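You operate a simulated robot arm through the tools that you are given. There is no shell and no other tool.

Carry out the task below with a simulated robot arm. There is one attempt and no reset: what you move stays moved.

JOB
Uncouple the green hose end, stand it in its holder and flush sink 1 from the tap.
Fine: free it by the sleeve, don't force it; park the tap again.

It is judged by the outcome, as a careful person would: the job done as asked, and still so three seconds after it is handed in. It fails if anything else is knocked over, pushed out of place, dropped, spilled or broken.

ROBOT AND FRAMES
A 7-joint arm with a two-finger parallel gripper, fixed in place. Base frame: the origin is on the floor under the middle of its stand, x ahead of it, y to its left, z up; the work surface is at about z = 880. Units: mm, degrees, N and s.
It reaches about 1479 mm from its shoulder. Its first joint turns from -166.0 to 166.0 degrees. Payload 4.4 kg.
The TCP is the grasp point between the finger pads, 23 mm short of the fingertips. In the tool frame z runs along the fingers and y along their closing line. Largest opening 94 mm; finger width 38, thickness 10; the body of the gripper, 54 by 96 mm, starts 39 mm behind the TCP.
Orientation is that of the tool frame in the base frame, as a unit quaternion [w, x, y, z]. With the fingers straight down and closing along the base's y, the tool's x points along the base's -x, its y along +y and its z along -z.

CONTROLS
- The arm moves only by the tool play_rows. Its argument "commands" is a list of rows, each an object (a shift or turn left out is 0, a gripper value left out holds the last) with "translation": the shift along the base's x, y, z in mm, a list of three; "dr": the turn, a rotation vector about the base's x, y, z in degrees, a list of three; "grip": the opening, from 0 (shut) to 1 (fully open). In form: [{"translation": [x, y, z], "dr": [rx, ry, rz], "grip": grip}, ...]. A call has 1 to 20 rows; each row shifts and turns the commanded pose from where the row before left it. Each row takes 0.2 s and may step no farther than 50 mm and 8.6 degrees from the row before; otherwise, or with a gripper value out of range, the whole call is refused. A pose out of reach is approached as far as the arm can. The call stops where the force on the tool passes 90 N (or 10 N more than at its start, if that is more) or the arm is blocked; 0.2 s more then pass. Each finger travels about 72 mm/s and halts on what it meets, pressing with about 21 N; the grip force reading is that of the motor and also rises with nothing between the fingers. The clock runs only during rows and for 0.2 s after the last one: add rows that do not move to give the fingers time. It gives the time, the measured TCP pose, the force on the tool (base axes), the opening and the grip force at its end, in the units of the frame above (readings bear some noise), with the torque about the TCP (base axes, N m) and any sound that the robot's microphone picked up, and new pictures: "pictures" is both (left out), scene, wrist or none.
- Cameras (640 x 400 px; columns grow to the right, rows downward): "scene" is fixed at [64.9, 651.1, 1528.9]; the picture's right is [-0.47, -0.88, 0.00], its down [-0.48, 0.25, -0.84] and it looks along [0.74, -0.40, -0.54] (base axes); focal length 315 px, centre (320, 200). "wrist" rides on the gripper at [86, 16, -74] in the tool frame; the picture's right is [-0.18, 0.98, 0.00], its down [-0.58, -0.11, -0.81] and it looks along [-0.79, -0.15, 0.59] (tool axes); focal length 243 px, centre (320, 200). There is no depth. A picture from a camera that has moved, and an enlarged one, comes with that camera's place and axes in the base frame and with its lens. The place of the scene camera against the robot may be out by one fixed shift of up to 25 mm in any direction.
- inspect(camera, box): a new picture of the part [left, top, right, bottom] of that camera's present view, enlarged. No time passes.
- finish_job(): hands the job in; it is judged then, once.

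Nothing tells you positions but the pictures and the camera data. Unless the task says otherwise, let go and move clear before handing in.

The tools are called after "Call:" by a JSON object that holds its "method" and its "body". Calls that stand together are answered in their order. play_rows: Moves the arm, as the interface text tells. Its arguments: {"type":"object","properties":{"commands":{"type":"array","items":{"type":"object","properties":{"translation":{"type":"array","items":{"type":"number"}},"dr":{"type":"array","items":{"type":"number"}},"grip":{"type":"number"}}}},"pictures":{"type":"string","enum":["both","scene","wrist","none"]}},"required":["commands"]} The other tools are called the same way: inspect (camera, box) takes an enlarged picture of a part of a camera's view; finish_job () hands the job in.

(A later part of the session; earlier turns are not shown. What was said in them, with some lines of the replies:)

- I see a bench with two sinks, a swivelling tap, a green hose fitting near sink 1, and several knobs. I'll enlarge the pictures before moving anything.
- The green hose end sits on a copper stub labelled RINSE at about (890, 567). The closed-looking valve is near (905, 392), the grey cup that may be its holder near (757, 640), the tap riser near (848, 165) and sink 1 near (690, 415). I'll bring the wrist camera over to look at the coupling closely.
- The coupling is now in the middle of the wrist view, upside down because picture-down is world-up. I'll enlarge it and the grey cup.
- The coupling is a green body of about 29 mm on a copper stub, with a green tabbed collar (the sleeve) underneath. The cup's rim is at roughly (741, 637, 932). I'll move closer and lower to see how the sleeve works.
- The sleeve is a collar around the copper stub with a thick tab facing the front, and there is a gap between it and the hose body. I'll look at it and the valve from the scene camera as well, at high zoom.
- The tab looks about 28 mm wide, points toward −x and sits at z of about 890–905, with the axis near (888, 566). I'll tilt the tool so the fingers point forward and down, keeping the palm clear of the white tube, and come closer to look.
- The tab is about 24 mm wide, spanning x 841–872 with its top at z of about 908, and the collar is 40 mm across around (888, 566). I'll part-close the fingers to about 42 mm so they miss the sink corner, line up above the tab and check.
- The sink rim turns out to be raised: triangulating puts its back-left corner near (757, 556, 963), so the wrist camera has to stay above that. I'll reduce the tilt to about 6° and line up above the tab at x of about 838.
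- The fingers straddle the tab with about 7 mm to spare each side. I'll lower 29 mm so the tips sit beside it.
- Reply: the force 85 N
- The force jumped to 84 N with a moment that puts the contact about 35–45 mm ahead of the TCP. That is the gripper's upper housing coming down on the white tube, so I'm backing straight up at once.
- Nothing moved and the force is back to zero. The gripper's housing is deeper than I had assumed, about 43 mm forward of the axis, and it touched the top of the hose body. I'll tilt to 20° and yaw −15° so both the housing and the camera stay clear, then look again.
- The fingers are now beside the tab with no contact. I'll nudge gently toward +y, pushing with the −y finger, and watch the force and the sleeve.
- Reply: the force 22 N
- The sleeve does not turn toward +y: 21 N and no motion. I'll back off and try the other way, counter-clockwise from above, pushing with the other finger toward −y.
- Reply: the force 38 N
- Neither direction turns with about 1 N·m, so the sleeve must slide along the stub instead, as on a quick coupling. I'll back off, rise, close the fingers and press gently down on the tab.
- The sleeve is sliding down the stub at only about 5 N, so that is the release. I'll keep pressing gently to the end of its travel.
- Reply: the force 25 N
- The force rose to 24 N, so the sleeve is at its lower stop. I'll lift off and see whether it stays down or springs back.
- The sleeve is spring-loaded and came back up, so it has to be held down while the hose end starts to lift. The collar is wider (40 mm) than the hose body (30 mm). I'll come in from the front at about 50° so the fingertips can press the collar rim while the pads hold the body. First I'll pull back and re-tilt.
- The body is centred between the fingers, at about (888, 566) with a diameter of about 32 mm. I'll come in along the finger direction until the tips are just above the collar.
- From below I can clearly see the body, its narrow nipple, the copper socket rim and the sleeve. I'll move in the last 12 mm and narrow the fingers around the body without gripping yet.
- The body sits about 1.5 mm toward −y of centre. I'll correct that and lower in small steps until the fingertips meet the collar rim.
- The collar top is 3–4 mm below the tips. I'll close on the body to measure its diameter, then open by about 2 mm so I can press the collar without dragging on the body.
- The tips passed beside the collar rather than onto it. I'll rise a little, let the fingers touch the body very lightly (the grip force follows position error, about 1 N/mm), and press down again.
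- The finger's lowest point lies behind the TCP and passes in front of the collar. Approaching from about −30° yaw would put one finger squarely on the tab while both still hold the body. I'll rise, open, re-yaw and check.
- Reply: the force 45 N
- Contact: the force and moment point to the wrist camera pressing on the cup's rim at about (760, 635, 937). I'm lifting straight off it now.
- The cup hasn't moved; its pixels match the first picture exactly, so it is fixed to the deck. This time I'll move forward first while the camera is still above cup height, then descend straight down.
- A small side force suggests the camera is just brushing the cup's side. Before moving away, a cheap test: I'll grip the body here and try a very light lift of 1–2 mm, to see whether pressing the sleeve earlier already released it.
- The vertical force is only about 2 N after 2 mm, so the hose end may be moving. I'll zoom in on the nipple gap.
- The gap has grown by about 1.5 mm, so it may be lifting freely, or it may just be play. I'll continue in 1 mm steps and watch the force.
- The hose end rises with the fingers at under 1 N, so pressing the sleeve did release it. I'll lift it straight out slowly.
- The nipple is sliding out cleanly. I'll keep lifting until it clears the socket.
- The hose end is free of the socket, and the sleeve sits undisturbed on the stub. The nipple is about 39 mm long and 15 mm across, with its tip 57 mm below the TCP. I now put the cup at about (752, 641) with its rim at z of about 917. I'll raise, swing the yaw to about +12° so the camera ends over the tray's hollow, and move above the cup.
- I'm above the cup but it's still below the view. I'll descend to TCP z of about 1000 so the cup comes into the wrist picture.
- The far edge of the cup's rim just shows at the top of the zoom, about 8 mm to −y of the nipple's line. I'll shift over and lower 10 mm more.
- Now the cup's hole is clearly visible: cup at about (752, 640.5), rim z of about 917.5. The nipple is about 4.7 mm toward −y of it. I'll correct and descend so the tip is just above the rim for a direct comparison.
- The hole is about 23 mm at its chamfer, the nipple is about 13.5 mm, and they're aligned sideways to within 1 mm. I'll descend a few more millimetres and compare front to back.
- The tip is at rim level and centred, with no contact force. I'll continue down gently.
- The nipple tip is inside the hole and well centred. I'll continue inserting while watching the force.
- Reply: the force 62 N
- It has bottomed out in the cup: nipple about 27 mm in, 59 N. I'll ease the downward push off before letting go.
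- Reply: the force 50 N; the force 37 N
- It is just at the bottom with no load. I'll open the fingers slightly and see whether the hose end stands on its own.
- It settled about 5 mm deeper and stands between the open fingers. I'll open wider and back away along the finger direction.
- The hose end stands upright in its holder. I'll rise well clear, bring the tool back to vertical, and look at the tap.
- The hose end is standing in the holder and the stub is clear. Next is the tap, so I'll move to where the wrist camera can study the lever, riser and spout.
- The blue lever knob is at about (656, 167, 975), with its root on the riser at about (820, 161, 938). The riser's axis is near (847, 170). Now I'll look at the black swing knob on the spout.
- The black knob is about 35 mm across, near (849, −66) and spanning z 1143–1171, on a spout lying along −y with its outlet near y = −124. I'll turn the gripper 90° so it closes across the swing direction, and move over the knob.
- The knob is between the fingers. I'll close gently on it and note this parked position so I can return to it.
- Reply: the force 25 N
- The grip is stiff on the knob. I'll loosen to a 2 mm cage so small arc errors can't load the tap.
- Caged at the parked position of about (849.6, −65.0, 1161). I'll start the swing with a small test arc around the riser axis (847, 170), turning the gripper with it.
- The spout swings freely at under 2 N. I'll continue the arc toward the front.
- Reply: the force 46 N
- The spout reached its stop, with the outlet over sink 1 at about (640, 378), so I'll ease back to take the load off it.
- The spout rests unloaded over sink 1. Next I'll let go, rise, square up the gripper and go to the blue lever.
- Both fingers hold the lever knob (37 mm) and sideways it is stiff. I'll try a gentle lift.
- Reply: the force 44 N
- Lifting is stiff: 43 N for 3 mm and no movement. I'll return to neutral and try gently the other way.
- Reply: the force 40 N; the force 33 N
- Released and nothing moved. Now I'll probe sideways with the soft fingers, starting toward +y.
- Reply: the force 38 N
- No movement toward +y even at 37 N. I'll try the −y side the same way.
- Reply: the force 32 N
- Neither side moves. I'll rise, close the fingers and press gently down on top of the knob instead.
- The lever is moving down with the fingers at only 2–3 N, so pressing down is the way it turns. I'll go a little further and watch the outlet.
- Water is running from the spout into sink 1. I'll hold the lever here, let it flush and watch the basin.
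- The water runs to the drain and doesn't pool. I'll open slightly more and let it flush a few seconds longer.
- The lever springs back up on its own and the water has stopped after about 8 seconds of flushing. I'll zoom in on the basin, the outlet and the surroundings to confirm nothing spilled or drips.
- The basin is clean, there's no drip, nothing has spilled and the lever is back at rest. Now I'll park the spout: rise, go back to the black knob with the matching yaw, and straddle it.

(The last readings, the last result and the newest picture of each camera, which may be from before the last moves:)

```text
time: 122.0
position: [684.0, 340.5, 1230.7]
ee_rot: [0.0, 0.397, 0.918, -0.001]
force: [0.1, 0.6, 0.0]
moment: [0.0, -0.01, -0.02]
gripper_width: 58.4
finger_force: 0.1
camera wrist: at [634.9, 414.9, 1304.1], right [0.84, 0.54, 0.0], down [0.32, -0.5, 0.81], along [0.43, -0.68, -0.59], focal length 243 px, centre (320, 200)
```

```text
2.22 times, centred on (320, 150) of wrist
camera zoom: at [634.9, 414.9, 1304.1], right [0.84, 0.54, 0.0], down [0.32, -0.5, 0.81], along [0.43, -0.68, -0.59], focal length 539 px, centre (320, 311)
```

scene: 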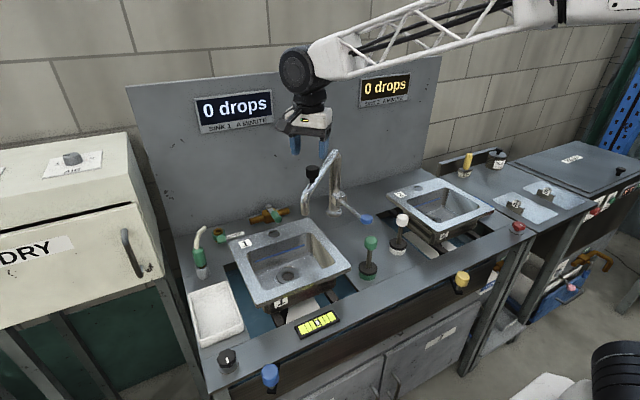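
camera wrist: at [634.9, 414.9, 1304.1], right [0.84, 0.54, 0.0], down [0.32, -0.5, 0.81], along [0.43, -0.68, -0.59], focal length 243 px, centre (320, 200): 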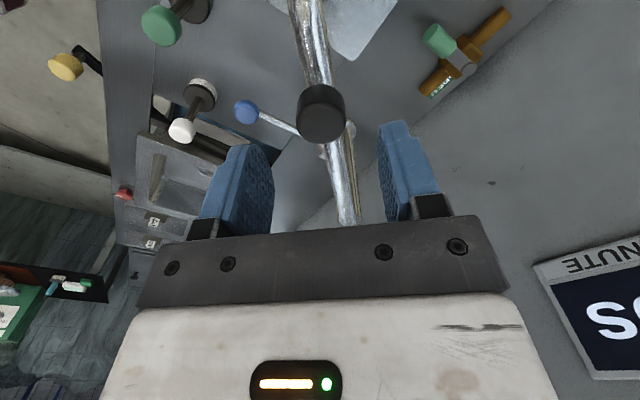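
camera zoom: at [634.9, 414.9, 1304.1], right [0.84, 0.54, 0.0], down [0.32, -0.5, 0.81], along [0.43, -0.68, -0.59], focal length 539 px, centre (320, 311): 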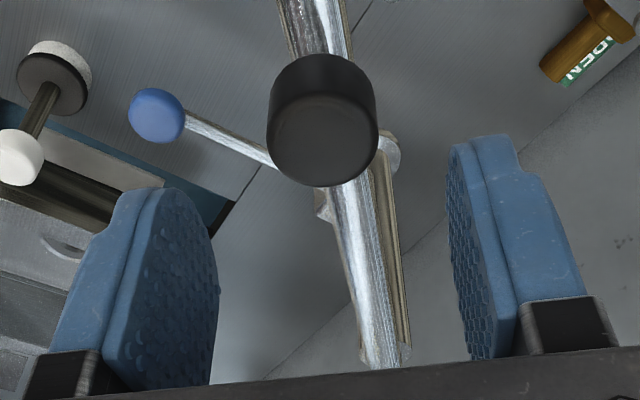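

Call:
{"method": "play_rows", "body": {"commands": [{"translation": [-1, 0, -20]}, {"translation": [0, 0, -20]}, {"translation": [0, 0, -20]}, {"translation": [0, 0, -9]}, {"grip": 0.385}, {}, {}], "pictures": "both"}}

Call:
{"method": "inspect", "body": {"camera": "wrist", "box": [200, 60, 440, 240]}}

```text
time: 123.6
position: [681.8, 340.6, 1163.0]
ee_rot: [0.0, 0.397, 0.918, 0.0]
force: [-0.6, -0.9, 0.5]
moment: [0.02, 0.01, 0.01]
gripper_width: 36.5
finger_force: 0.1
camera wrist: at [634.2, 415.0, 1236.7], right [0.84, 0.54, 0.0], down [0.32, -0.5, 0.81], along [0.43, -0.68, -0.59], focal length 243 px, centre (320, 200)
```

scene: 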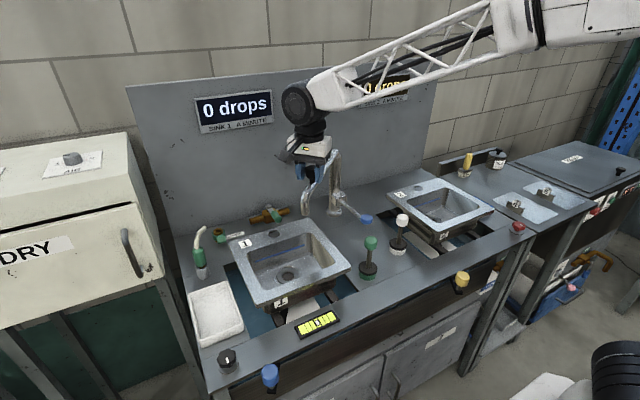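
wrist: 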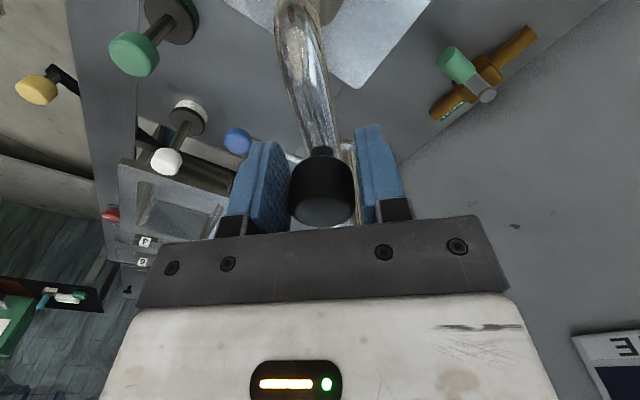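

```text
2.22 times, centred on (320, 150) of wrist
camera zoom: at [634.2, 415.0, 1236.7], right [0.84, 0.54, 0.0], down [0.32, -0.5, 0.81], along [0.43, -0.68, -0.59], focal length 539 px, centre (320, 311)
```

zoom: 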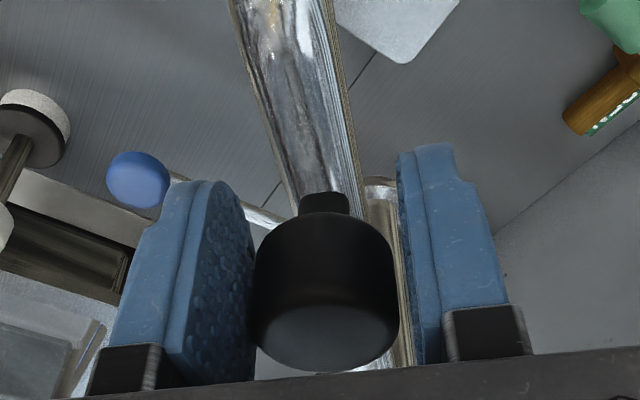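

Call:
{"method": "play_rows", "body": {"commands": [{"translation": [-10, -11, 0], "dr": [0, 0, 3.7]}, {"translation": [-10.7, -11.8, 0], "dr": [0, 0, 3.8]}, {"translation": [-17.5, -25.3, 0], "dr": [0, 0, 7.5]}, {"translation": [-14, -27.4, 0], "dr": [0, 0, 7.5]}, {"translation": [-10.3, -28.9, 0], "dr": [0, 0, 7.5]}, {"translation": [-6.5, -30.1, 0], "dr": [0, 0, 7.5]}, {"translation": [-2.5, -30.6, 0], "dr": [0, 0, 7.5]}, {"translation": [1.6, -30.7, 0], "dr": [0, 0, 7.5]}, {"translation": [5.5, -30.2, 0], "dr": [0, 0, 7.5]}, {}], "pictures": "both"}}

```text
time: 125.8
position: [617.3, 113.7, 1163.4]
ee_rot: [0.0, -0.115, 0.993, 0.0]
force: [-0.5, 0.6, 1.3]
moment: [0.05, 0.0, 0.0]
gripper_width: 36.4
finger_force: 0.1
camera wrist: at [529.0, 110.1, 1237.1], right [-0.05, 1.0, 0.0], down [0.59, 0.03, 0.81], along [0.81, 0.04, -0.59], focal length 243 px, centre (320, 200)
```

scene: 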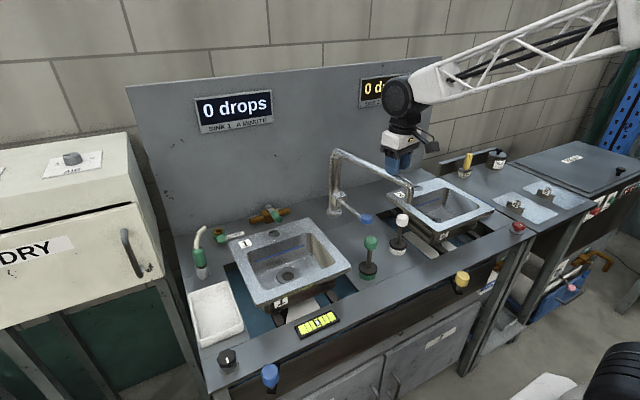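
wrist: 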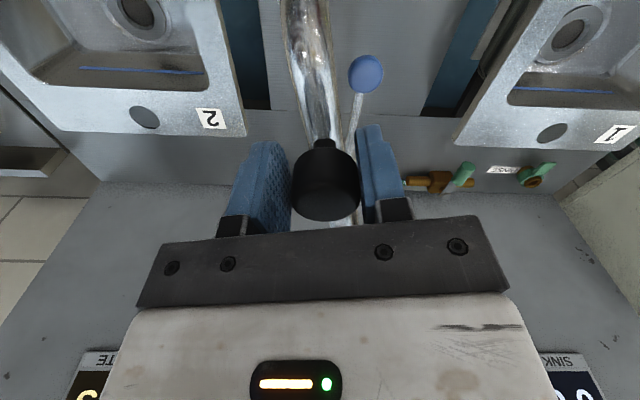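

Call:
{"method": "play_rows", "body": {"commands": [{"translation": [9.4, -29.3, 0], "dr": [0, 0, 7.5]}, {"translation": [13.2, -27.8, 0], "dr": [0, 0, 7.5]}, {"translation": [16.6, -25.8, 0], "dr": [0, 0, 7.5]}, {"translation": [19.9, -23.4, 0], "dr": [0, 0, 7.5]}, {"translation": [22.8, -20.7, 0], "dr": [0, 0, 7.5]}, {"translation": [25.3, -17.5, 0], "dr": [0, 0, 7.5]}, {"translation": [27.4, -14, 0], "dr": [0, 0, 7.5]}, {"translation": [28.9, -10.3, 0], "dr": [0, 0, 7.5]}, {}], "pictures": "both"}}

```text
time: 127.8
position: [783.2, -54.4, 1162.7]
ee_rot: [0.001, -0.597, 0.802, 0.0]
force: [-0.7, 0.1, 0.4]
moment: [-0.02, 0.02, 0.03]
gripper_width: 36.1
finger_force: 0.0
camera wrist: at [741.6, -132.3, 1236.0], right [-0.89, 0.46, 0.0], down [0.27, 0.53, 0.81], along [0.37, 0.72, -0.59], focal length 243 px, centre (320, 200)
```

scene: 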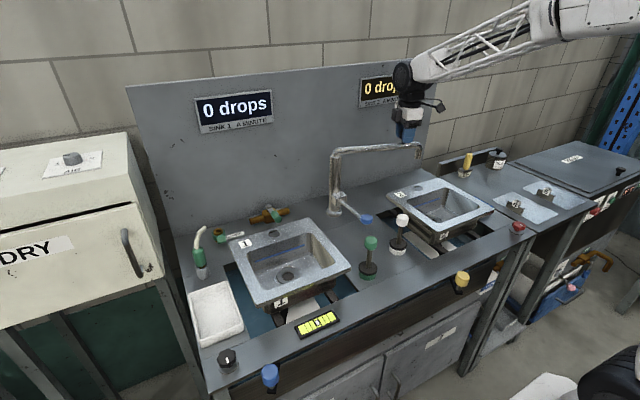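
wrist: 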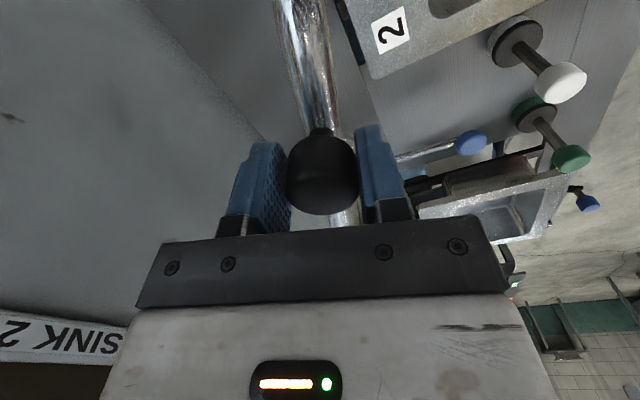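

Almost parked, so I'll do the last 16° slowly and watch the force.

Call:
{"method": "play_rows", "body": {"commands": [{"translation": [15, -3.5, 0], "dr": [0, 0, 3.7]}, {"translation": [15.1, -3, 0], "dr": [0, 0, 3.8]}, {"translation": [9.1, -1.1, 0], "dr": [0, 0, 2.2]}, {"translation": [9.2, -0.9, 0], "dr": [0, 0, 2.3]}, {}], "pictures": "none"}}

Call:
{"method": "play_rows", "body": {"commands": [{"translation": [6.1, -0.2, 0], "dr": [0, 0, 1.5]}, {"translation": [6.2, -0.2, 0], "dr": [0, 0, 1.5]}, {"translation": [6.2, -0.1, 0], "dr": [0, 0, 1.5]}, {}, {}], "pictures": "both"}}

Call:
{"method": "inspect", "body": {"camera": "wrist", "box": [200, 80, 440, 240]}}

Call:
{"method": "inspect", "body": {"camera": "scene", "box": [300, 110, 460, 260]}}

```text
time: 129.0
position: [830.1, -63.5, 1162.5]
ee_rot: [0.0, -0.677, 0.736, 0.0]
force: [0.4, -0.7, 0.9]
moment: [-0.01, 0.0, 0.01]
gripper_width: 36.5
finger_force: 0.9
```

```text
time: 130.2
position: [850.1, -64.4, 1162.9]
ee_rot: [0.0, -0.705, 0.709, 0.0]
force: [-0.6, -0.2, -0.4]
moment: [0.0, 0.03, 0.03]
gripper_width: 36.1
finger_force: 0.1
camera wrist: at [831.5, -150.4, 1236.6], right [-0.98, 0.19, 0.0], down [0.11, 0.58, 0.81], along [0.15, 0.79, -0.59], focal length 243 px, centre (320, 200)
```

scene: 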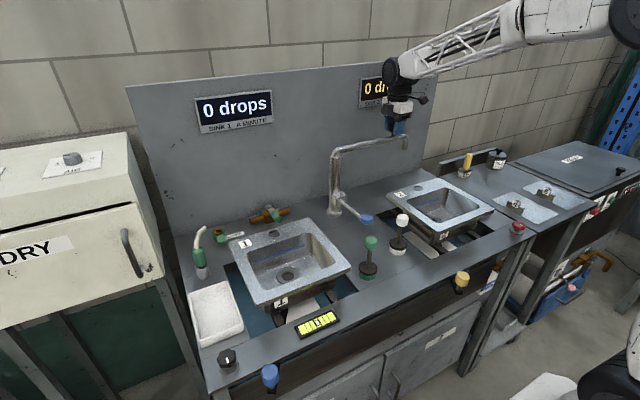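
wrist: 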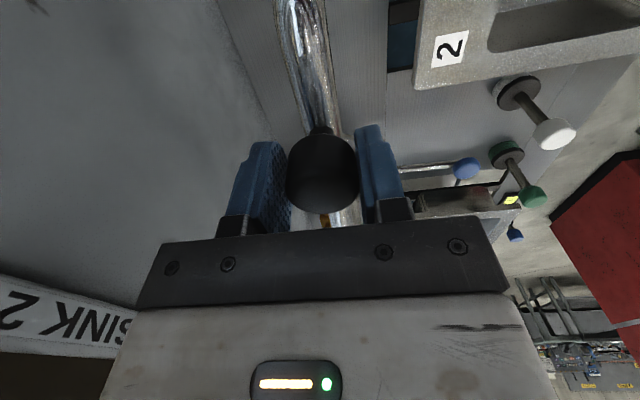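

```text
2.50 times, centred on (320, 160) of wrist
camera zoom: at [831.5, -150.4, 1236.6], right [-0.98, 0.19, 0.0], down [0.11, 0.58, 0.81], along [0.15, 0.79, -0.59], focal length 606 px, centre (320, 300)
```

zoom: 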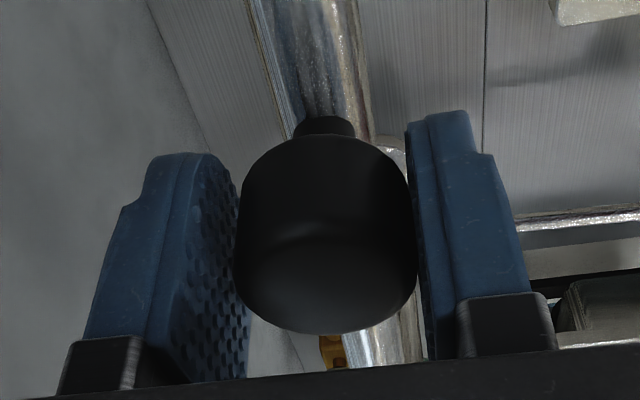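

```text
2.67 times, centred on (380, 185) of scene
camera zoom: at [64.9, 651.1, 1528.9], right [-0.47, -0.88, 0.0], down [-0.48, 0.25, -0.84], along [0.74, -0.4, -0.54], focal length 839 px, centre (160, 240)
```

zoom: 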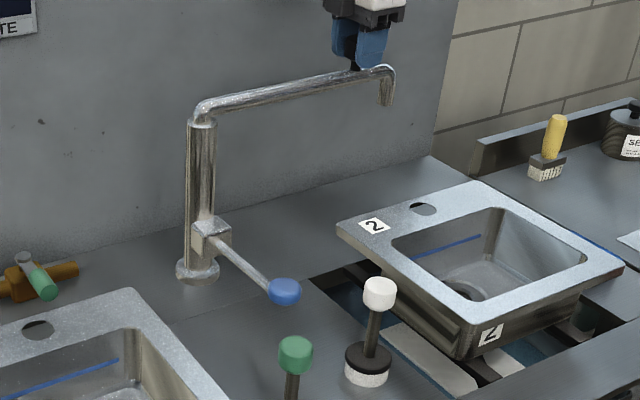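

The spout is back at its original spot; it matches the first picture. I'll snug the fingers once to centre the knob at the recorded position, then let go and rise.

Call:
{"method": "play_rows", "body": {"commands": [{"grip": 0.362}, {}, {}, {"grip": 0.62}, {}, {}, {"translation": [0, 0, 20]}, {"translation": [0, 0, 25]}, {"translation": [0, 0, 25]}, {}, {}], "pictures": "both"}}

Call:
{"method": "inspect", "body": {"camera": "scene", "box": [300, 110, 460, 260]}}

Call:
{"method": "inspect", "body": {"camera": "scene", "box": [370, 110, 420, 160]}}

```text
time: 132.6
position: [850.3, -63.4, 1234.0]
ee_rot: [0.0, -0.706, 0.708, 0.0]
force: [-0.9, 0.2, -0.1]
moment: [0.0, 0.0, 0.0]
gripper_width: 58.3
finger_force: 0.1
camera wrist: at [831.7, -149.2, 1307.6], right [-0.98, 0.19, 0.0], down [0.11, 0.58, 0.81], along [0.15, 0.79, -0.59], focal length 243 px, centre (320, 200)
```

scene: 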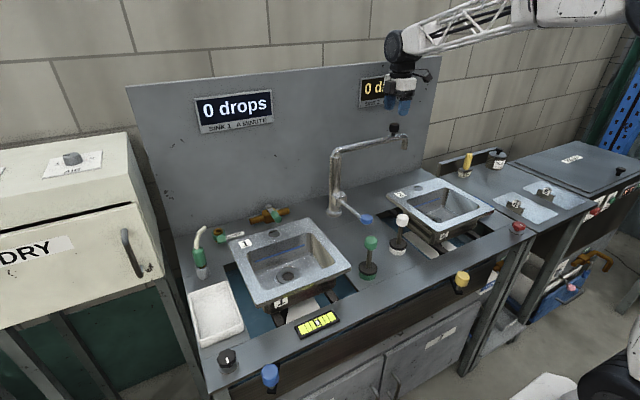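
wrist: 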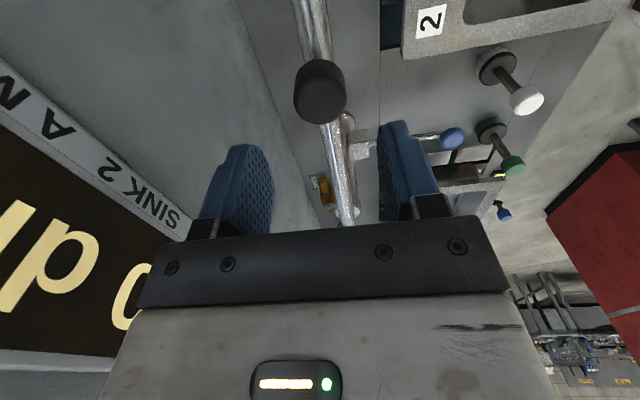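

```text
2.67 times, centred on (380, 185) of scene
camera zoom: at [64.9, 651.1, 1528.9], right [-0.47, -0.88, 0.0], down [-0.48, 0.25, -0.84], along [0.74, -0.4, -0.54], focal length 839 px, centre (160, 240)
```

zoom: 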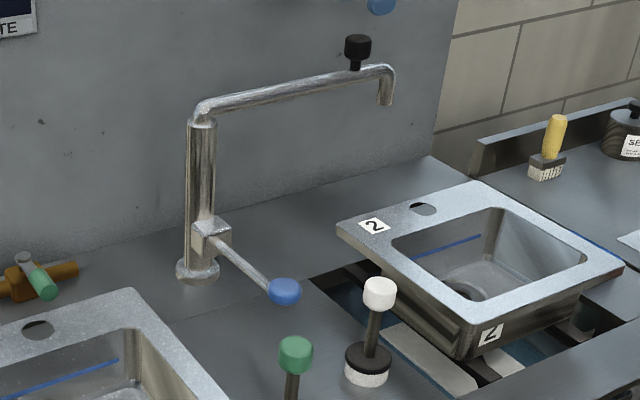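

```text
8.00 times, centred on (395, 135) of scene
camera zoom: at [64.9, 651.1, 1528.9], right [-0.47, -0.88, 0.0], down [-0.48, 0.25, -0.84], along [0.74, -0.4, -0.54], focal length 2516 px, centre (-280, 720)
```

zoom: 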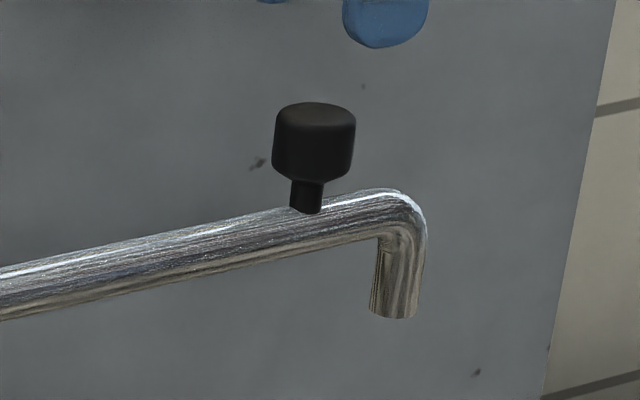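

The spout matches its original parked picture to within a pixel or two. I'll move the arm clear and do a final check of everything before handing in.

Call:
{"method": "play_rows", "body": {"commands": [{"translation": [-30, 10, 30]}, {"translation": [-35, 20, 25]}, {"translation": [-35, 20, 25]}, {"translation": [-30, 20, 20]}, {}, {}], "pictures": "both"}}

Call:
{"method": "inspect", "body": {"camera": "scene", "box": [170, 190, 330, 330]}}

Call:
{"method": "inspect", "body": {"camera": "scene", "box": [330, 100, 530, 310]}}

Call:
{"method": "inspect", "body": {"camera": "scene", "box": [180, 215, 230, 290]}}

```text
time: 134.0
position: [717.5, 4.3, 1332.3]
ee_rot: [0.0, -0.705, 0.709, 0.0]
force: [0.1, -0.1, -0.6]
moment: [-0.03, -0.04, 0.03]
gripper_width: 58.4
finger_force: 0.0
camera wrist: at [700.4, -81.7, 1406.5], right [-0.98, 0.19, 0.0], down [0.11, 0.58, 0.81], along [0.15, 0.79, -0.59], focal length 243 px, centre (320, 200)
```

scene: 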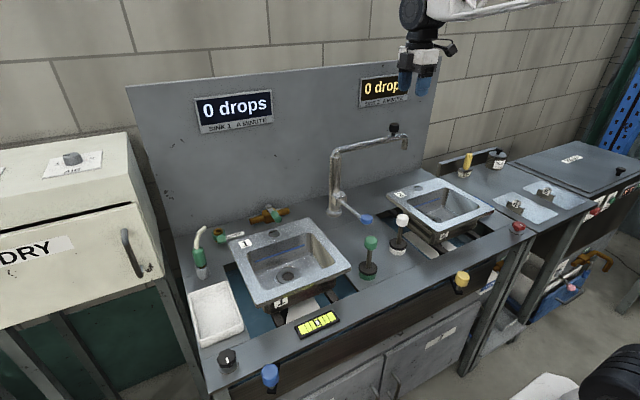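
wrist: 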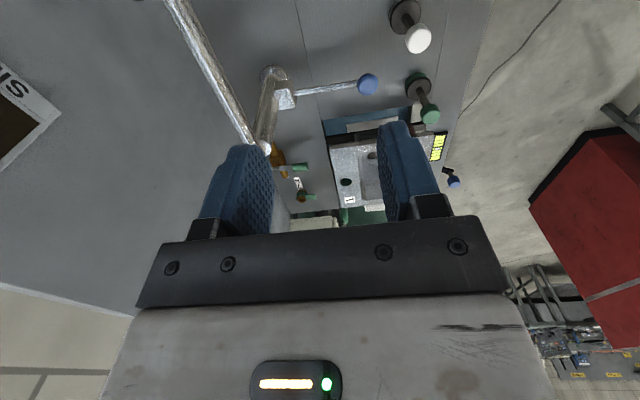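

```text
2.86 times, centred on (250, 260) of scene
camera zoom: at [64.9, 651.1, 1528.9], right [-0.47, -0.88, 0.0], down [-0.48, 0.25, -0.84], along [0.74, -0.4, -0.54], focal length 899 px, centre (520, 29)
```

zoom: 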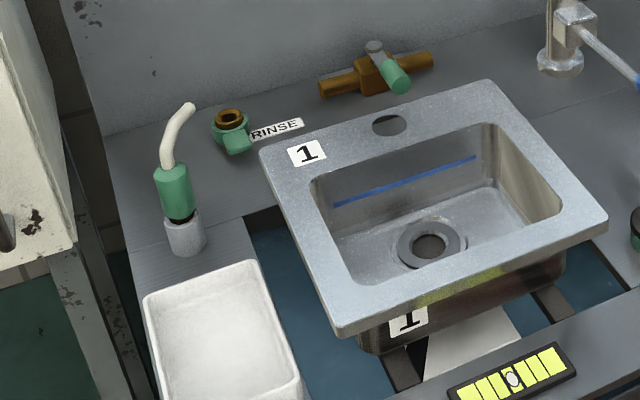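

```text
1.90 times, centred on (430, 205) of scene
camera zoom: at [64.9, 651.1, 1528.9], right [-0.47, -0.88, 0.0], down [-0.48, 0.25, -0.84], along [0.74, -0.4, -0.54], focal length 599 px, centre (110, 190)
```

zoom: 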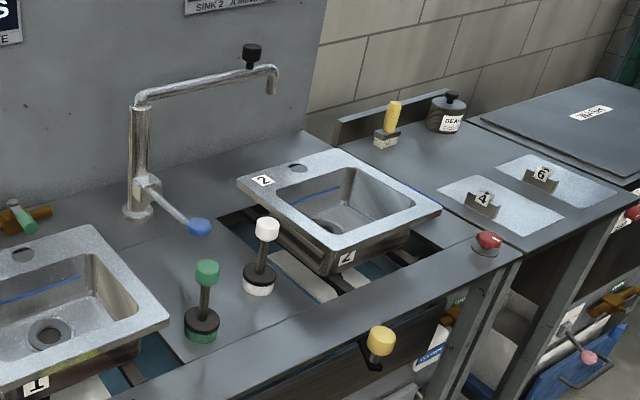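

```text
5.33 times, centred on (205, 252) of scene
camera zoom: at [64.9, 651.1, 1528.9], right [-0.47, -0.88, 0.0], down [-0.48, 0.25, -0.84], along [0.74, -0.4, -0.54], focal length 1678 px, centre (933, -80)
```

zoom: 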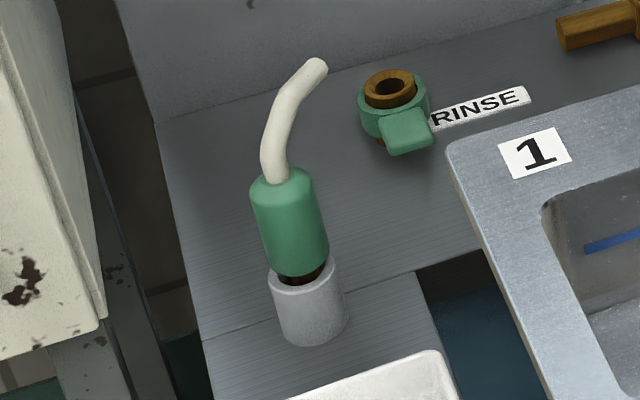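

The green hose end stands in its holder and the sleeve is back at rest on the RINSE stub. Sink 1 has been flushed, the tap is shut and its spout parked as at the start, and nothing else has moved. The gripper is open and clear, so I'm handing in.

Call:
{"method": "finish_job", "body": {}}

```text
The job is handed in.
```

The job is done and handed in. The green hose end is uncoupled and standing in its holder, sink 1 has been flushed, and the tap is shut and parked again.

- **Hose end:** pressing the sleeve down released it, and it then lifted out at under about 2 N, so nothing was forced. It leans slightly in the holder cup but stood without moving for over a minute.
- **Flush:** the spout ran into sink 1 for about 8 seconds. The water went down the drain with no pooling or spill that I could see. The lever springs shut by itself.
- **Tap:** the spout is back where it started, matching the first picture to within a pixel or two.

There were four harder contacts along the way, none with any visible effect:

| Contact | Force |
|---|---|
| Gripper housing on the hose end, while still coupled | about 84 N |
| Hose end bottoming out in the holder | about 59 N |
| Spout at its end stop over sink 1 | about 45 N |
| Wrist camera on the holder cup | about 42 N |

I also pushed the tap lever the wrong way (up and sideways, up to 43 N) before finding that it presses down.
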